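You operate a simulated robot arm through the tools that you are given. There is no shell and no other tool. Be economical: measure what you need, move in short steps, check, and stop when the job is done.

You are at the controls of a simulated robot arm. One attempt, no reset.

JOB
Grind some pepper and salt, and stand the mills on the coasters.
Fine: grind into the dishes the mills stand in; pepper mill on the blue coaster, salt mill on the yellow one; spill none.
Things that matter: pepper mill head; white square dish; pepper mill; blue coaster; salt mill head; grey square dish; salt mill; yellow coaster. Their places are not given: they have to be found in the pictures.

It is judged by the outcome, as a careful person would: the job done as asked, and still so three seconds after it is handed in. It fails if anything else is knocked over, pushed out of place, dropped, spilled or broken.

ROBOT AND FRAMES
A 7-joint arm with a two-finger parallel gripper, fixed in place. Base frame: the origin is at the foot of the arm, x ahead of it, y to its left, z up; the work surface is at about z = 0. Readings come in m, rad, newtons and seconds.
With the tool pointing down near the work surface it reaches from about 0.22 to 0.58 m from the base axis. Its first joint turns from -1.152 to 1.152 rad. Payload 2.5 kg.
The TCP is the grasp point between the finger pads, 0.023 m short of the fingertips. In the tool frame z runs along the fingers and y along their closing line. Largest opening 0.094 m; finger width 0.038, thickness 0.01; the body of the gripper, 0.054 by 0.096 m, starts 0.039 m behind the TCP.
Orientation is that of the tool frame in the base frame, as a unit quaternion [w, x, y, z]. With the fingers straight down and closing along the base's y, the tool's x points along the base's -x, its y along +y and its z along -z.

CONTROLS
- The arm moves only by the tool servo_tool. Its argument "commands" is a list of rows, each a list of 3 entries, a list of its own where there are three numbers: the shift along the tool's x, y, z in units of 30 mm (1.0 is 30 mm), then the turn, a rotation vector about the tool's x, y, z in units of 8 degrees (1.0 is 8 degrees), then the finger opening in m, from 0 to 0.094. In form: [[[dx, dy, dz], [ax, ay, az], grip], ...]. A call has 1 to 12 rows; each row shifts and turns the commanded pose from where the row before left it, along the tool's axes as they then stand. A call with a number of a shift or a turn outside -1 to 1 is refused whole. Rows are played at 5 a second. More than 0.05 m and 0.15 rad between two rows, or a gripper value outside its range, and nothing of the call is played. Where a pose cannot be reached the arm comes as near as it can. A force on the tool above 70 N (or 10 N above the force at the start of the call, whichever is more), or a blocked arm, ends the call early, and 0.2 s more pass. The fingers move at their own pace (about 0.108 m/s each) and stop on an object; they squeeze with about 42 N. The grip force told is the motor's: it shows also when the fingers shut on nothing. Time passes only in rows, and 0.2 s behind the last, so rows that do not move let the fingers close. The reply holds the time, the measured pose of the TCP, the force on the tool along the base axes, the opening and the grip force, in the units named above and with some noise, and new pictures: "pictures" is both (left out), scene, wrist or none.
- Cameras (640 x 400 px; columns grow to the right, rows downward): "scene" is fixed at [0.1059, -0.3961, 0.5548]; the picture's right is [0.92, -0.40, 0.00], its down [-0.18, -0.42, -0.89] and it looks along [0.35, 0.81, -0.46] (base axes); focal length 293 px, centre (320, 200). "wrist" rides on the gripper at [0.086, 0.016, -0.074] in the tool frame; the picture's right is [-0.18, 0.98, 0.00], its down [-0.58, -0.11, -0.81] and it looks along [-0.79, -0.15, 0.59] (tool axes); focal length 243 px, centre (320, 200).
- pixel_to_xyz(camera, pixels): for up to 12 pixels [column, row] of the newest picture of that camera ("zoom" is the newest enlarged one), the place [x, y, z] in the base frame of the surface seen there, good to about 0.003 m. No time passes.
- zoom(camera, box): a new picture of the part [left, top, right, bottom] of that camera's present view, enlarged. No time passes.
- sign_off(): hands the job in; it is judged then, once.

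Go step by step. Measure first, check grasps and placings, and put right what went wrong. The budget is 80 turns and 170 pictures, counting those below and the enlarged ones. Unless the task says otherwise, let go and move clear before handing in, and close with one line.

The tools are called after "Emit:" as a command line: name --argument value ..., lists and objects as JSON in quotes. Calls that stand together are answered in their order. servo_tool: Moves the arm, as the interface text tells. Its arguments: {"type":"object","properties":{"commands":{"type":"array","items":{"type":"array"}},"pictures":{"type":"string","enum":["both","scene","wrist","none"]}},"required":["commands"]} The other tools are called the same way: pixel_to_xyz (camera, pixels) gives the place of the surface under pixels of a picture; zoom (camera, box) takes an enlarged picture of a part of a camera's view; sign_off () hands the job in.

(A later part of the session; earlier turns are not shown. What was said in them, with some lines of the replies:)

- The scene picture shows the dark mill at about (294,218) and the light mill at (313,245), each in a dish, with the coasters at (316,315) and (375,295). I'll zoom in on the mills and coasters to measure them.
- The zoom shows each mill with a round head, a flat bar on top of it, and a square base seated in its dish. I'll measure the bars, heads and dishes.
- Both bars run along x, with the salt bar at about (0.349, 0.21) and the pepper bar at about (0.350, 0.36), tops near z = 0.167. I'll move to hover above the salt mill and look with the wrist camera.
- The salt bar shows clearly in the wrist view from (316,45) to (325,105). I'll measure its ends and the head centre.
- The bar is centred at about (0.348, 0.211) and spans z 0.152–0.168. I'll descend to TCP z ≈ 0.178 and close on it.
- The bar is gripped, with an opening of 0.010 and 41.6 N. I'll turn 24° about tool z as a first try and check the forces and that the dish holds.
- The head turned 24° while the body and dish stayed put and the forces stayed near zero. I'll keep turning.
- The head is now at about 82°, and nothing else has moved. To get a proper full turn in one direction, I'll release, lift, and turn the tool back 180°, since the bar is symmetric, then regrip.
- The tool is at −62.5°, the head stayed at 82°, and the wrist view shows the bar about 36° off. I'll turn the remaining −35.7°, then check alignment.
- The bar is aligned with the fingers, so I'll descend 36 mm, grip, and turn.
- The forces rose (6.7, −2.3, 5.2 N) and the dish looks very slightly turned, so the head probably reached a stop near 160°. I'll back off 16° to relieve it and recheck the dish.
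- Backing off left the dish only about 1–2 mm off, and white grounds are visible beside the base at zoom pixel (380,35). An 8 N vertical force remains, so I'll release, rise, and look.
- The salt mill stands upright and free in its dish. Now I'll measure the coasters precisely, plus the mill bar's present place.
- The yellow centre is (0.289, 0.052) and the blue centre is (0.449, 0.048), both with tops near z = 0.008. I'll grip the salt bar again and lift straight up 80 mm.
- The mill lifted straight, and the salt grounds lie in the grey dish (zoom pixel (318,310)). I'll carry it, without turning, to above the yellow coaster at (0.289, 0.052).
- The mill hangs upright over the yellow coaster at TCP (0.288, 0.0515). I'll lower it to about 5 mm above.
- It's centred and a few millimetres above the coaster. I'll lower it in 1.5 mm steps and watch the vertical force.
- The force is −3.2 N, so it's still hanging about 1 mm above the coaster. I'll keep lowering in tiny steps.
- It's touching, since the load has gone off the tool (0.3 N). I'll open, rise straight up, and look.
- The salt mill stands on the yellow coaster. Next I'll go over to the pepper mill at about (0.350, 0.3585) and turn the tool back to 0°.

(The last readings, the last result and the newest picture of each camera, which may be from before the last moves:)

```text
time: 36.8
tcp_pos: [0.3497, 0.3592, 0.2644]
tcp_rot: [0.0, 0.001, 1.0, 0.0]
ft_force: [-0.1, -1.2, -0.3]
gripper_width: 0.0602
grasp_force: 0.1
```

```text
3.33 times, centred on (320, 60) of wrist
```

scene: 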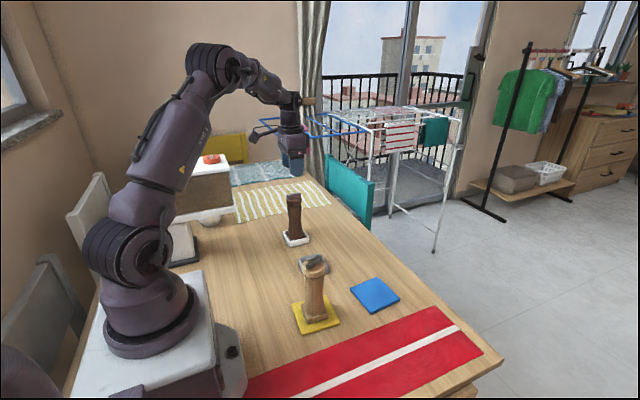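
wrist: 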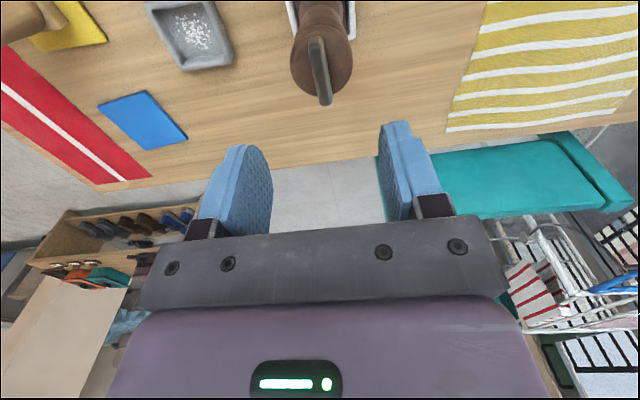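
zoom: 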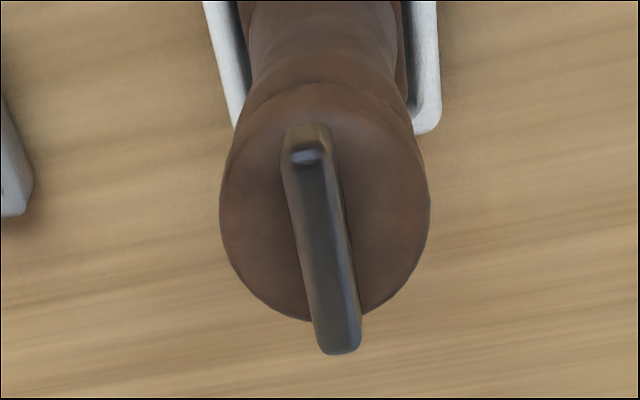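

The pepper bar appears in the same relative place as the salt bar did, so I'll descend to z ≈ 0.179 and grip.

Emit:
servo_tool --commands '[[[0.04, 0.03, 0.75], [0, 0, 0], 0.06], [[0, 0, 0.75], [0, 0, 0], 0.06], [[0, 0, 0.75], [0, 0, 0], 0.06], [[0, 0, 0.57], [0, 0, 0], 0.06], [[0, 0, 0], [0, 0, 0], 0.06], [[0, 0, 0], [0, 0, 0], 0.03], [[0, 0, 0], [0, 0, 0], 0.0], [[0, 0, 0], [0, 0, 0], 0.0], [[0, 0, 0], [0, 0, 0], 0.0]]' --pictures "wrist"

Emit:
servo_tool --commands '[[[0, 0, 0], [0, 0, 0.5], 0.0], [[0, 0, 0], [0, 0, 0.8], 0.0], [[0, 0, 0], [0, 0, 0.8], 0.0], [[0, 0, 0], [0, 0, 0.8], 0.0], [[0, 0, 0], [0, 0, 0.8], 0.0], [[0, 0, 0], [0, 0, 0.8], 0.0], [[0, 0, 0], [0, 0, 0.8], 0.0], [[0, 0, 0], [0, 0, 0.8], 0.0], [[0, 0, 0], [0, 0, 0.8], 0.0], [[0, 0, 0], [0, 0, 0.8], 0.0], [[0, 0, 0], [0, 0, 0.8], 0.0], [[0, 0, 0], [0, 0, 0], 0.0]]'

Emit:
zoom --camera "scene" --box '[260, 180, 336, 255]'

```text
time: 38.8
tcp_pos: [0.3489, 0.3599, 0.1776]
tcp_rot: [0.0, 0.001, 1.0, -0.001]
ft_force: [0.1, -0.6, -0.3]
gripper_width: 0.0102
grasp_force: 42.2
```

wrist: 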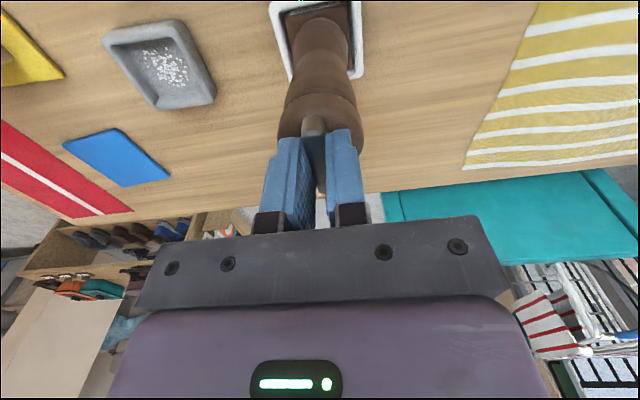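

```text
time: 41.4
tcp_pos: [0.3475, 0.3601, 0.178]
tcp_rot: [0.0, 0.56, 0.829, 0.001]
ft_force: [-0.6, 2.4, -0.2]
gripper_width: 0.0099
grasp_force: 42.3
```

scene: 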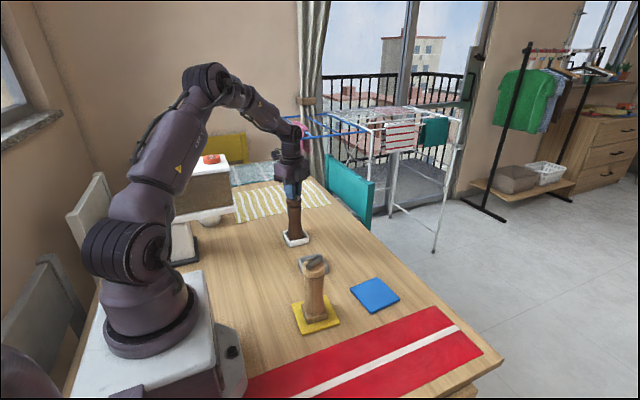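
wrist: 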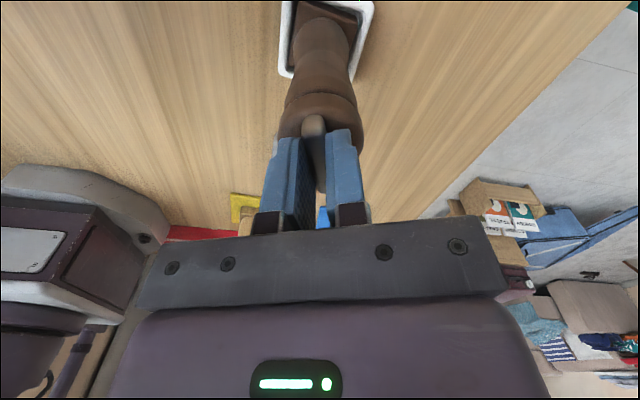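

```text
5.33 times, centred on (298, 218) of scene
```

zoom: 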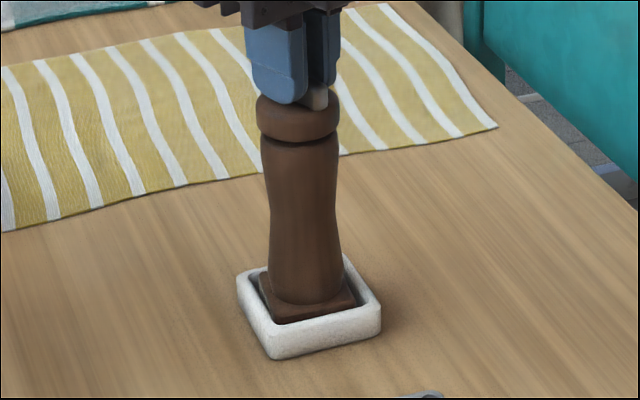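

At 68° the dish is steady and there's little force. I'll continue to about 112°.

Emit:
servo_tool --commands '[[[0, 0, 0], [0, 0, 0.8], 0.0], [[0, 0, 0], [0, 0, 0.8], 0.0], [[0, 0, 0], [0, 0, 0.8], 0.0], [[0, 0, 0], [0, 0, 0.8], 0.0], [[0, 0, 0], [0, 0, 0.8], 0.0], [[0, 0, 0], [0, 0, 0.8], 0.0], [[0, 0, 0], [0, 0, 0.7], 0.0], [[0, 0, 0], [0, 0, 0], 0.0]]'

Emit:
zoom --camera "scene" --box '[260, 180, 336, 255]'

Emit:
zoom --camera "wrist" --box '[250, 0, 390, 100]'

```text
time: 43.2
tcp_pos: [0.3485, 0.3597, 0.1773]
tcp_rot: [0.0, 0.83, 0.558, 0.0]
ft_force: [1.0, 1.1, -0.2]
gripper_width: 0.0102
grasp_force: 42.5
```

scene: 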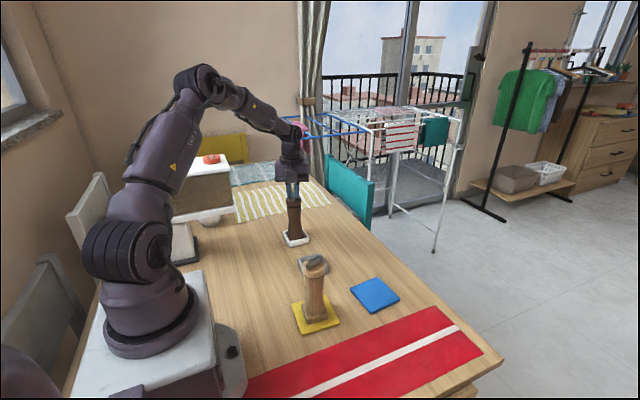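
wrist: 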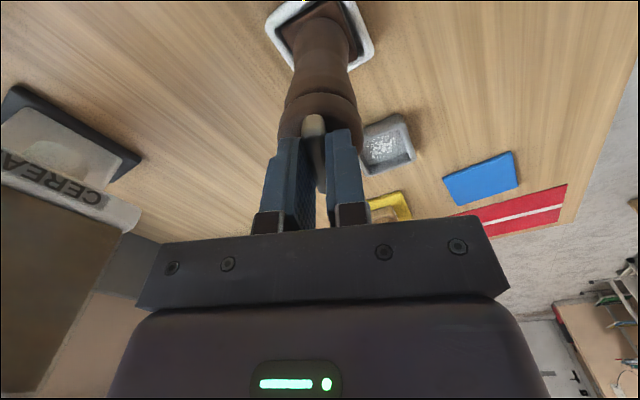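

```text
5.33 times, centred on (298, 218) of scene
```

zoom: 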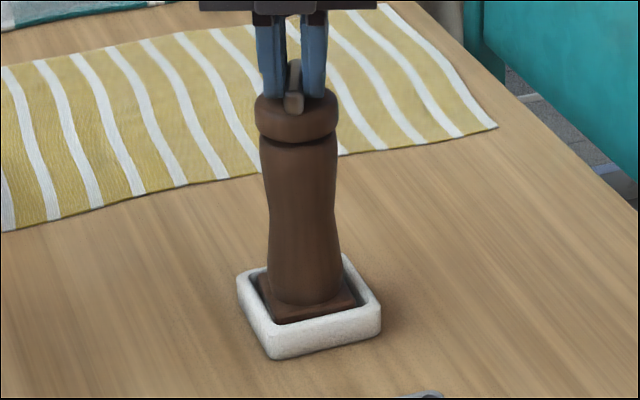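

```text
4.00 times, centred on (320, 50) of wrist
```

zoom: 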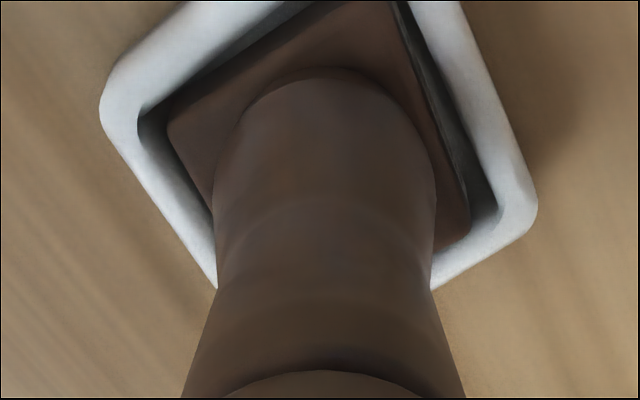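

At 112° all is steady. I'll turn a further 24° to about 136°, staying short of where the salt mill stiffened.

Emit:
servo_tool --commands '[[[0, 0, 0], [0, 0, 0.7], 0.0], [[0, 0, 0], [0, 0, 0.8], 0.0], [[0, 0, 0], [0, 0, 0.8], 0.0], [[0, 0, 0], [0, 0, 0.7], 0.0], [[0, 0, 0], [0, 0, 0], 0.0]]'

Emit:
zoom --camera "scene" --box '[260, 180, 336, 255]'

```text
time: 44.4
tcp_pos: [0.3485, 0.3592, 0.1785]
tcp_rot: [0.0, 0.928, 0.374, 0.0]
ft_force: [3.9, 1.0, -0.3]
gripper_width: 0.01
grasp_force: 41.5
```

scene: 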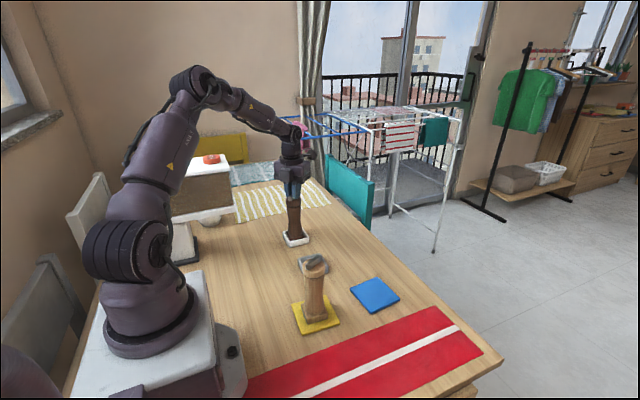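
wrist: 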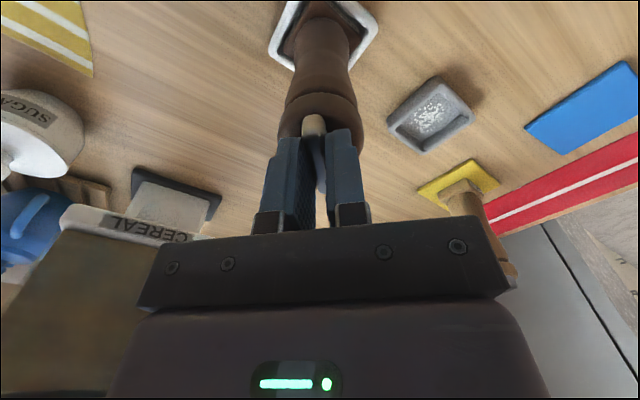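

```text
5.33 times, centred on (298, 218) of scene
```

zoom: 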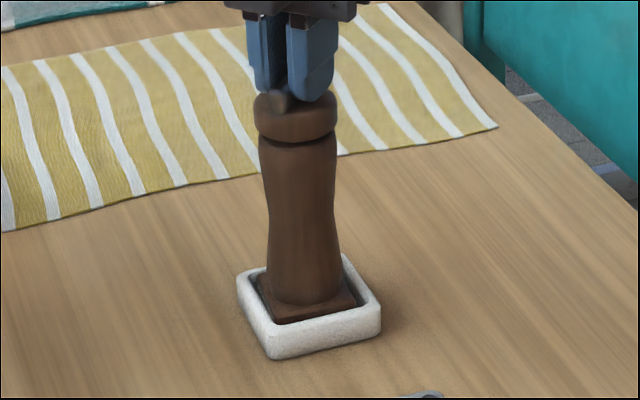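

At 136° the dish hasn't moved. I'll open briefly to relieve the side force, regrip, and then lift straight up.

Emit:
servo_tool --commands '[[[0, 0, 0], [0, 0, 0], 0.02], [[0, 0, 0], [0, 0, 0], 0.02], [[0, 0, 0], [0, 0, 0], 0.0], [[0, 0, 0], [0, 0, 0], 0.0], [[0, 0, 0], [0, 0, 0], 0.0]]' --pictures "none"

Emit:
servo_tool --commands '[[[0, 0, -0.15], [0, 0, 0], 0.0], [[0, 0, -0.3], [0, 0, 0], 0.0], [[0, 0, -0.4], [0, 0, 0], 0.0], [[0, 0, -0.4], [0, 0, 0], 0.0], [[0, 0, -0.4], [0, 0, 0], 0.0], [[0, 0, -0.4], [0, 0, 0], 0.0], [[0, 0, -0.4], [0, 0, 0], 0.0], [[0, 0, -0.3], [0, 0, 0], 0.0], [[0, 0, 0], [0, 0, 0], 0.0]]'

Emit:
zoom --camera "scene" --box '[260, 180, 346, 280]'

```text
time: 45.6
tcp_pos: [0.3491, 0.3593, 0.177]
tcp_rot: [0.001, 0.927, 0.375, 0.0]
ft_force: [1.4, -0.9, 0.0]
gripper_width: 0.0099
grasp_force: 42.1
```

```text
time: 47.6
tcp_pos: [0.348, 0.3607, 0.2604]
tcp_rot: [0.0, 0.927, 0.376, 0.0]
ft_force: [0.4, 0.0, -3.3]
gripper_width: 0.0102
grasp_force: 41.7
```

scene: 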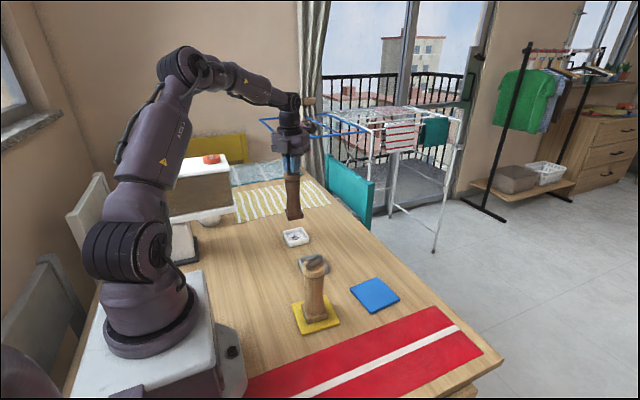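
wrist: 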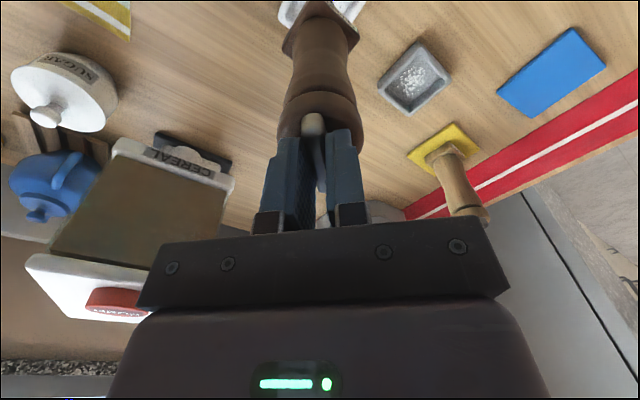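

```text
4.00 times, centred on (303, 230) of scene
```

zoom: 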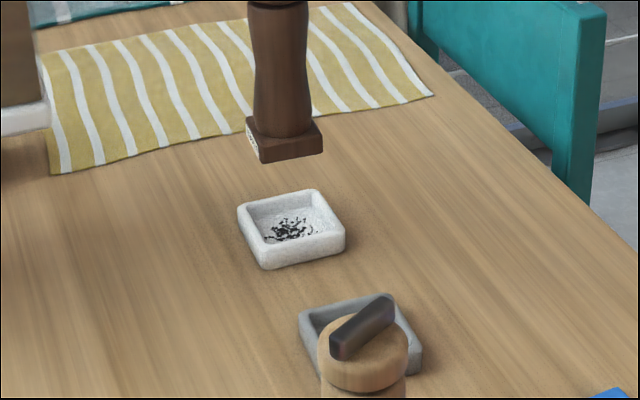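

Pepper grounds lie in the white dish (zoom pixel (290,230)), and the mill hangs upright. I'll carry it, without turning, to above the blue coaster at (0.449, 0.048).

Emit:
servo_tool --commands '[[[-0.08, 0.163, 0], [0, 0, 0], 0.0], [[-0.161, 0.327, 0], [0, 0, 0], 0.0], [[-0.242, 0.49, 0], [0, 0, 0], 0.0], [[-0.322, 0.653, 0], [0, 0, 0], 0.0], [[-0.322, 0.653, 0], [0, 0, 0], 0.0], [[-0.322, 0.653, 0], [0, 0, 0], 0.0], [[-0.322, 0.653, 0], [0, 0, 0], 0.0], [[-0.322, 0.653, 0], [0, 0, 0], 0.0], [[-0.322, 0.653, 0], [0, 0, 0], 0.0], [[-0.242, 0.49, 0], [0, 0, 0], 0.0], [[-0.161, 0.327, 0], [0, 0, 0], 0.0], [[-0.08, 0.163, 0], [0, 0, 0], 0.0]]' --pictures "scene"

Emit:
servo_tool --commands '[[[-0.08, 0.163, 0], [0, 0, 0], 0.0], [[-0.161, 0.327, 0], [0, 0, 0], 0.0], [[-0.242, 0.49, 0], [0, 0, 0], 0.0], [[-0.322, 0.653, 0], [0, 0, 0], 0.0], [[-0.322, 0.653, 0], [0, 0, 0], 0.0], [[-0.322, 0.653, 0], [0, 0, 0], 0.0], [[-0.242, 0.49, 0], [0, 0, 0], 0.0], [[-0.161, 0.327, 0], [0, 0, 0], 0.0], [[-0.08, 0.163, 0], [0, 0, 0], 0.0], [[0, 0, 0], [0, 0, 0], 0.0]]'

Emit:
zoom --camera "scene" --box '[280, 200, 420, 330]'

```text
time: 50.2
tcp_pos: [0.4075, 0.1722, 0.2599]
tcp_rot: [0.001, 0.927, 0.374, 0.0]
ft_force: [0.2, -0.3, -2.7]
gripper_width: 0.0102
grasp_force: 42.2
```

scene: 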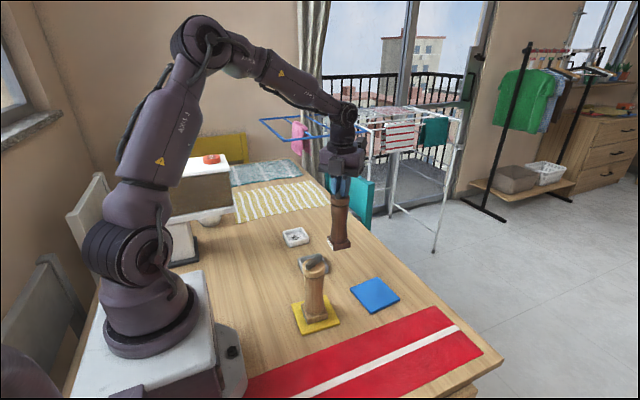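

```text
time: 52.4
tcp_pos: [0.4474, 0.0477, 0.261]
tcp_rot: [-0.001, 0.927, 0.375, 0.0]
ft_force: [-0.5, -0.5, -2.5]
gripper_width: 0.0101
grasp_force: 41.7
```

scene: 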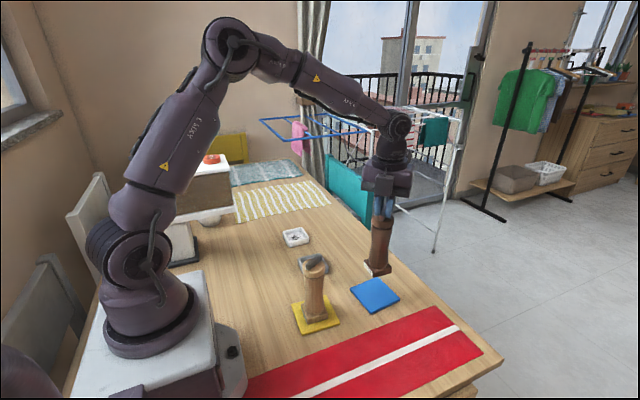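
wrist: 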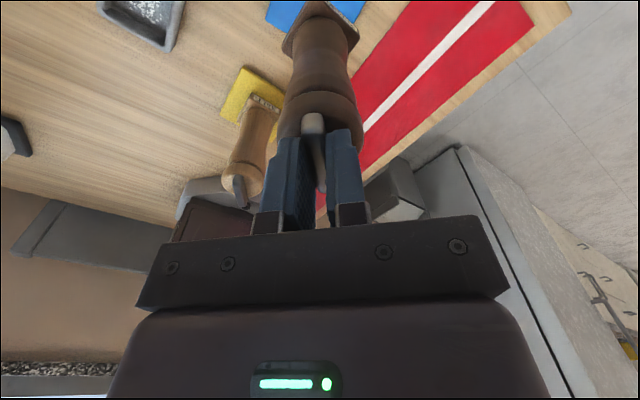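

```text
3.08 times, centred on (350, 265) of scene
```

zoom: 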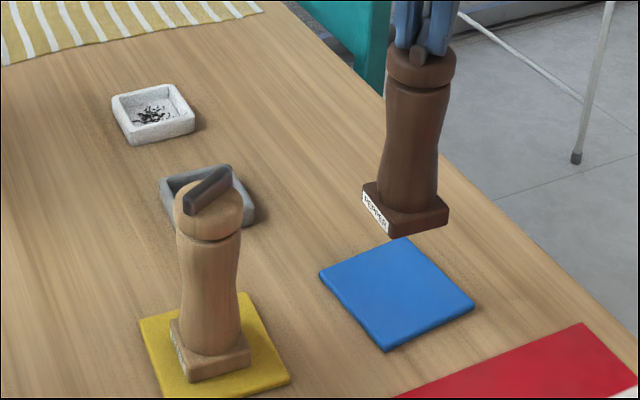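

It's over the blue coaster, and its label reads PEPPER. I'll lower it to about 2–3 mm above.

Emit:
servo_tool --commands '[[[0, 0, 0.3], [0, 0, 0], 0.0], [[0, 0, 0.4], [0, 0, 0], 0.0], [[0, 0, 0.4], [0, 0, 0], 0.0], [[0, 0, 0.4], [0, 0, 0], 0.0], [[0, 0, 0.4], [0, 0, 0], 0.0], [[0, 0, 0.3], [0, 0, 0], 0.0], [[0, 0, 0.2], [0, 0, 0], 0.0], [[0, 0, 0.15], [0, 0, 0], 0.0], [[0, 0, 0.07], [0, 0, 0], 0.0], [[0, 0, 0], [0, 0, 0], 0.0]]' --pictures "none"

Emit:
zoom --camera "scene" --box '[335, 240, 415, 320]'

```text
time: 54.6
tcp_pos: [0.4473, 0.0481, 0.1828]
tcp_rot: [0.0, 0.927, 0.374, 0.0]
ft_force: [0.3, 0.2, -2.0]
gripper_width: 0.0101
grasp_force: 42.3
```

```text
5.00 times, centred on (375, 280) of scene
```

zoom: 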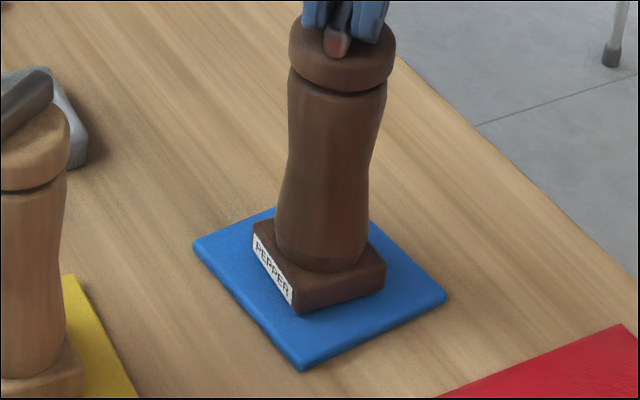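

It's well centred and about 3 mm up, so I'll lower in small steps.

Emit:
servo_tool --commands '[[[0, 0, 0.04], [0, 0, 0], 0.0], [[0, 0, 0.03], [0, 0, 0], 0.0], [[0, 0, 0.03], [0, 0, 0], 0.0], [[0, 0, 0], [0, 0, 0], 0.0]]' --pictures "none"

Emit:
zoom --camera "scene" --box '[335, 240, 415, 320]'

```text
time: 55.6
tcp_pos: [0.4476, 0.048, 0.1789]
tcp_rot: [0.0, 0.927, 0.375, 0.0]
ft_force: [0.1, 0.5, -2.0]
gripper_width: 0.0101
grasp_force: 42.8
```

```text
5.00 times, centred on (375, 280) of scene
```

zoom: 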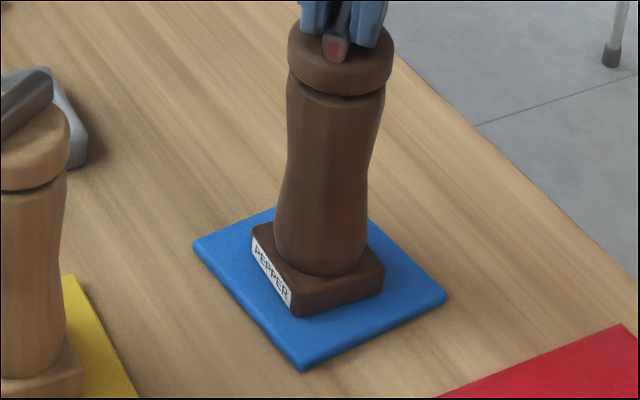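

Emit:
servo_tool --commands '[[[0, 0, 0.03], [0, 0, 0], 0.0], [[0, 0, 0.02], [0, 0, 0], 0.0], [[0, 0, 0], [0, 0, 0], 0.0]]' --pictures "none"

Emit:
zoom --camera "scene" --box '[335, 240, 415, 320]'

```text
time: 56.4
tcp_pos: [0.4488, 0.0471, 0.1787]
tcp_rot: [0.0, 0.927, 0.375, 0.002]
ft_force: [-4.9, -1.3, 21.2]
gripper_width: 0.0098
grasp_force: 42.1
```

```text
5.00 times, centred on (375, 280) of scene
```

zoom: 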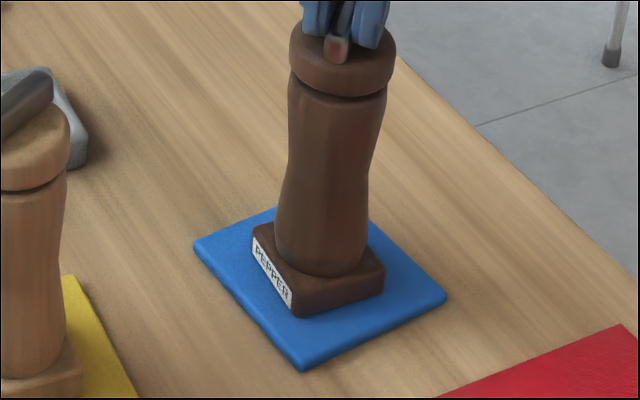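

The mill is seated firmly, with 21 N upward on the tool. I'll back off 1 mm to relieve it, then open and rise.

Emit:
servo_tool --commands '[[[0, 0, -0.03], [0, 0, 0], 0.0], [[0, 0, 0], [0, 0, 0], 0.0], [[0, 0, 0], [0, 0, 0], 0.02], [[0, 0, 0], [0, 0, 0], 0.05], [[0, 0, 0], [0, 0, 0], 0.06], [[0, 0, -0.4], [0, 0, 0], 0.06], [[0, 0, -0.8], [0, 0, 0], 0.06], [[0, 0, -0.8], [0, 0, 0], 0.06], [[0, 0, -0.8], [0, 0, 0], 0.06], [[0, 0, -0.8], [0, 0, 0], 0.06], [[0, 0, 0], [0, 0, 0], 0.06]]'

Emit:
zoom --camera "scene" --box '[270, 210, 420, 340]'

```text
time: 58.8
tcp_pos: [0.4483, 0.0472, 0.2861]
tcp_rot: [0.0, 0.927, 0.375, 0.0]
ft_force: [-0.6, 0.1, -1.0]
gripper_width: 0.06
grasp_force: 0.1
```

scene: 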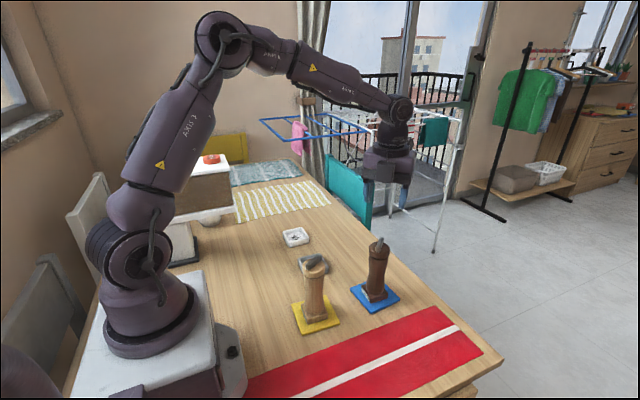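
wrist: 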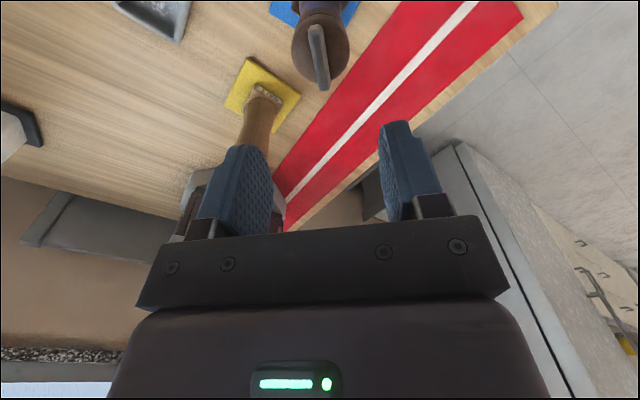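

```text
3.08 times, centred on (345, 275) of scene
```

zoom: 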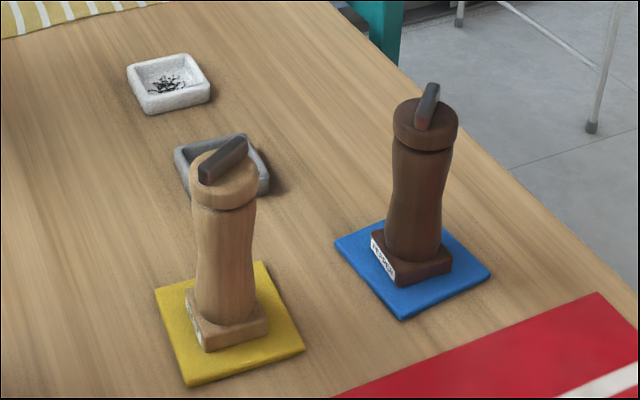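

Both mills stand on their coasters, and the arm is clear. I'll take one closer look for stray grains on the yellow coaster and around it.

Emit:
zoom --camera "scene" --box '[285, 290, 345, 338]'

Emit:
zoom --camera "scene" --box '[275, 220, 345, 280]'

```text
8.33 times, centred on (315, 314) of scene
```

zoom: 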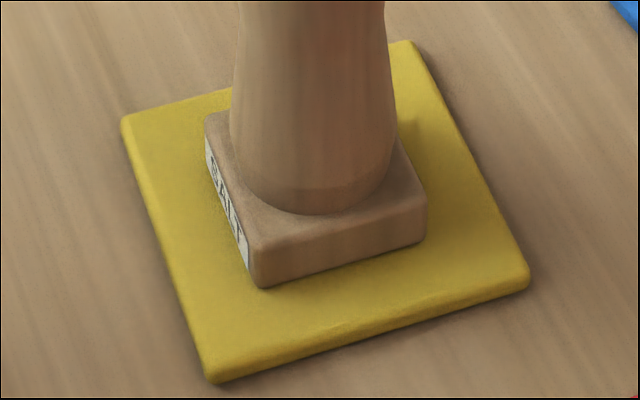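

```text
6.67 times, centred on (310, 250) of scene
```

zoom: 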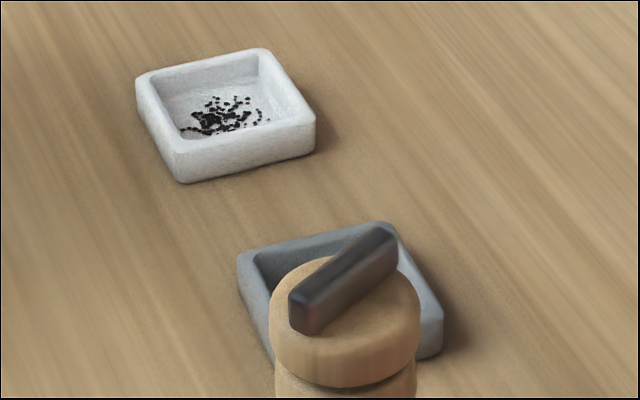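

The coaster and table are clean, the grounds are in the dishes, and both mills stand upright, so I'm handing in.

Emit:
sign_off

```text
The job is handed in.
```

Salt and pepper are ground into their dishes, the pepper mill stands on the blue coaster and the salt mill on the yellow one, and I saw no spills; the grey dish shifted about 1–2 mm when the salt mill's head stiffened near the end of its turn.
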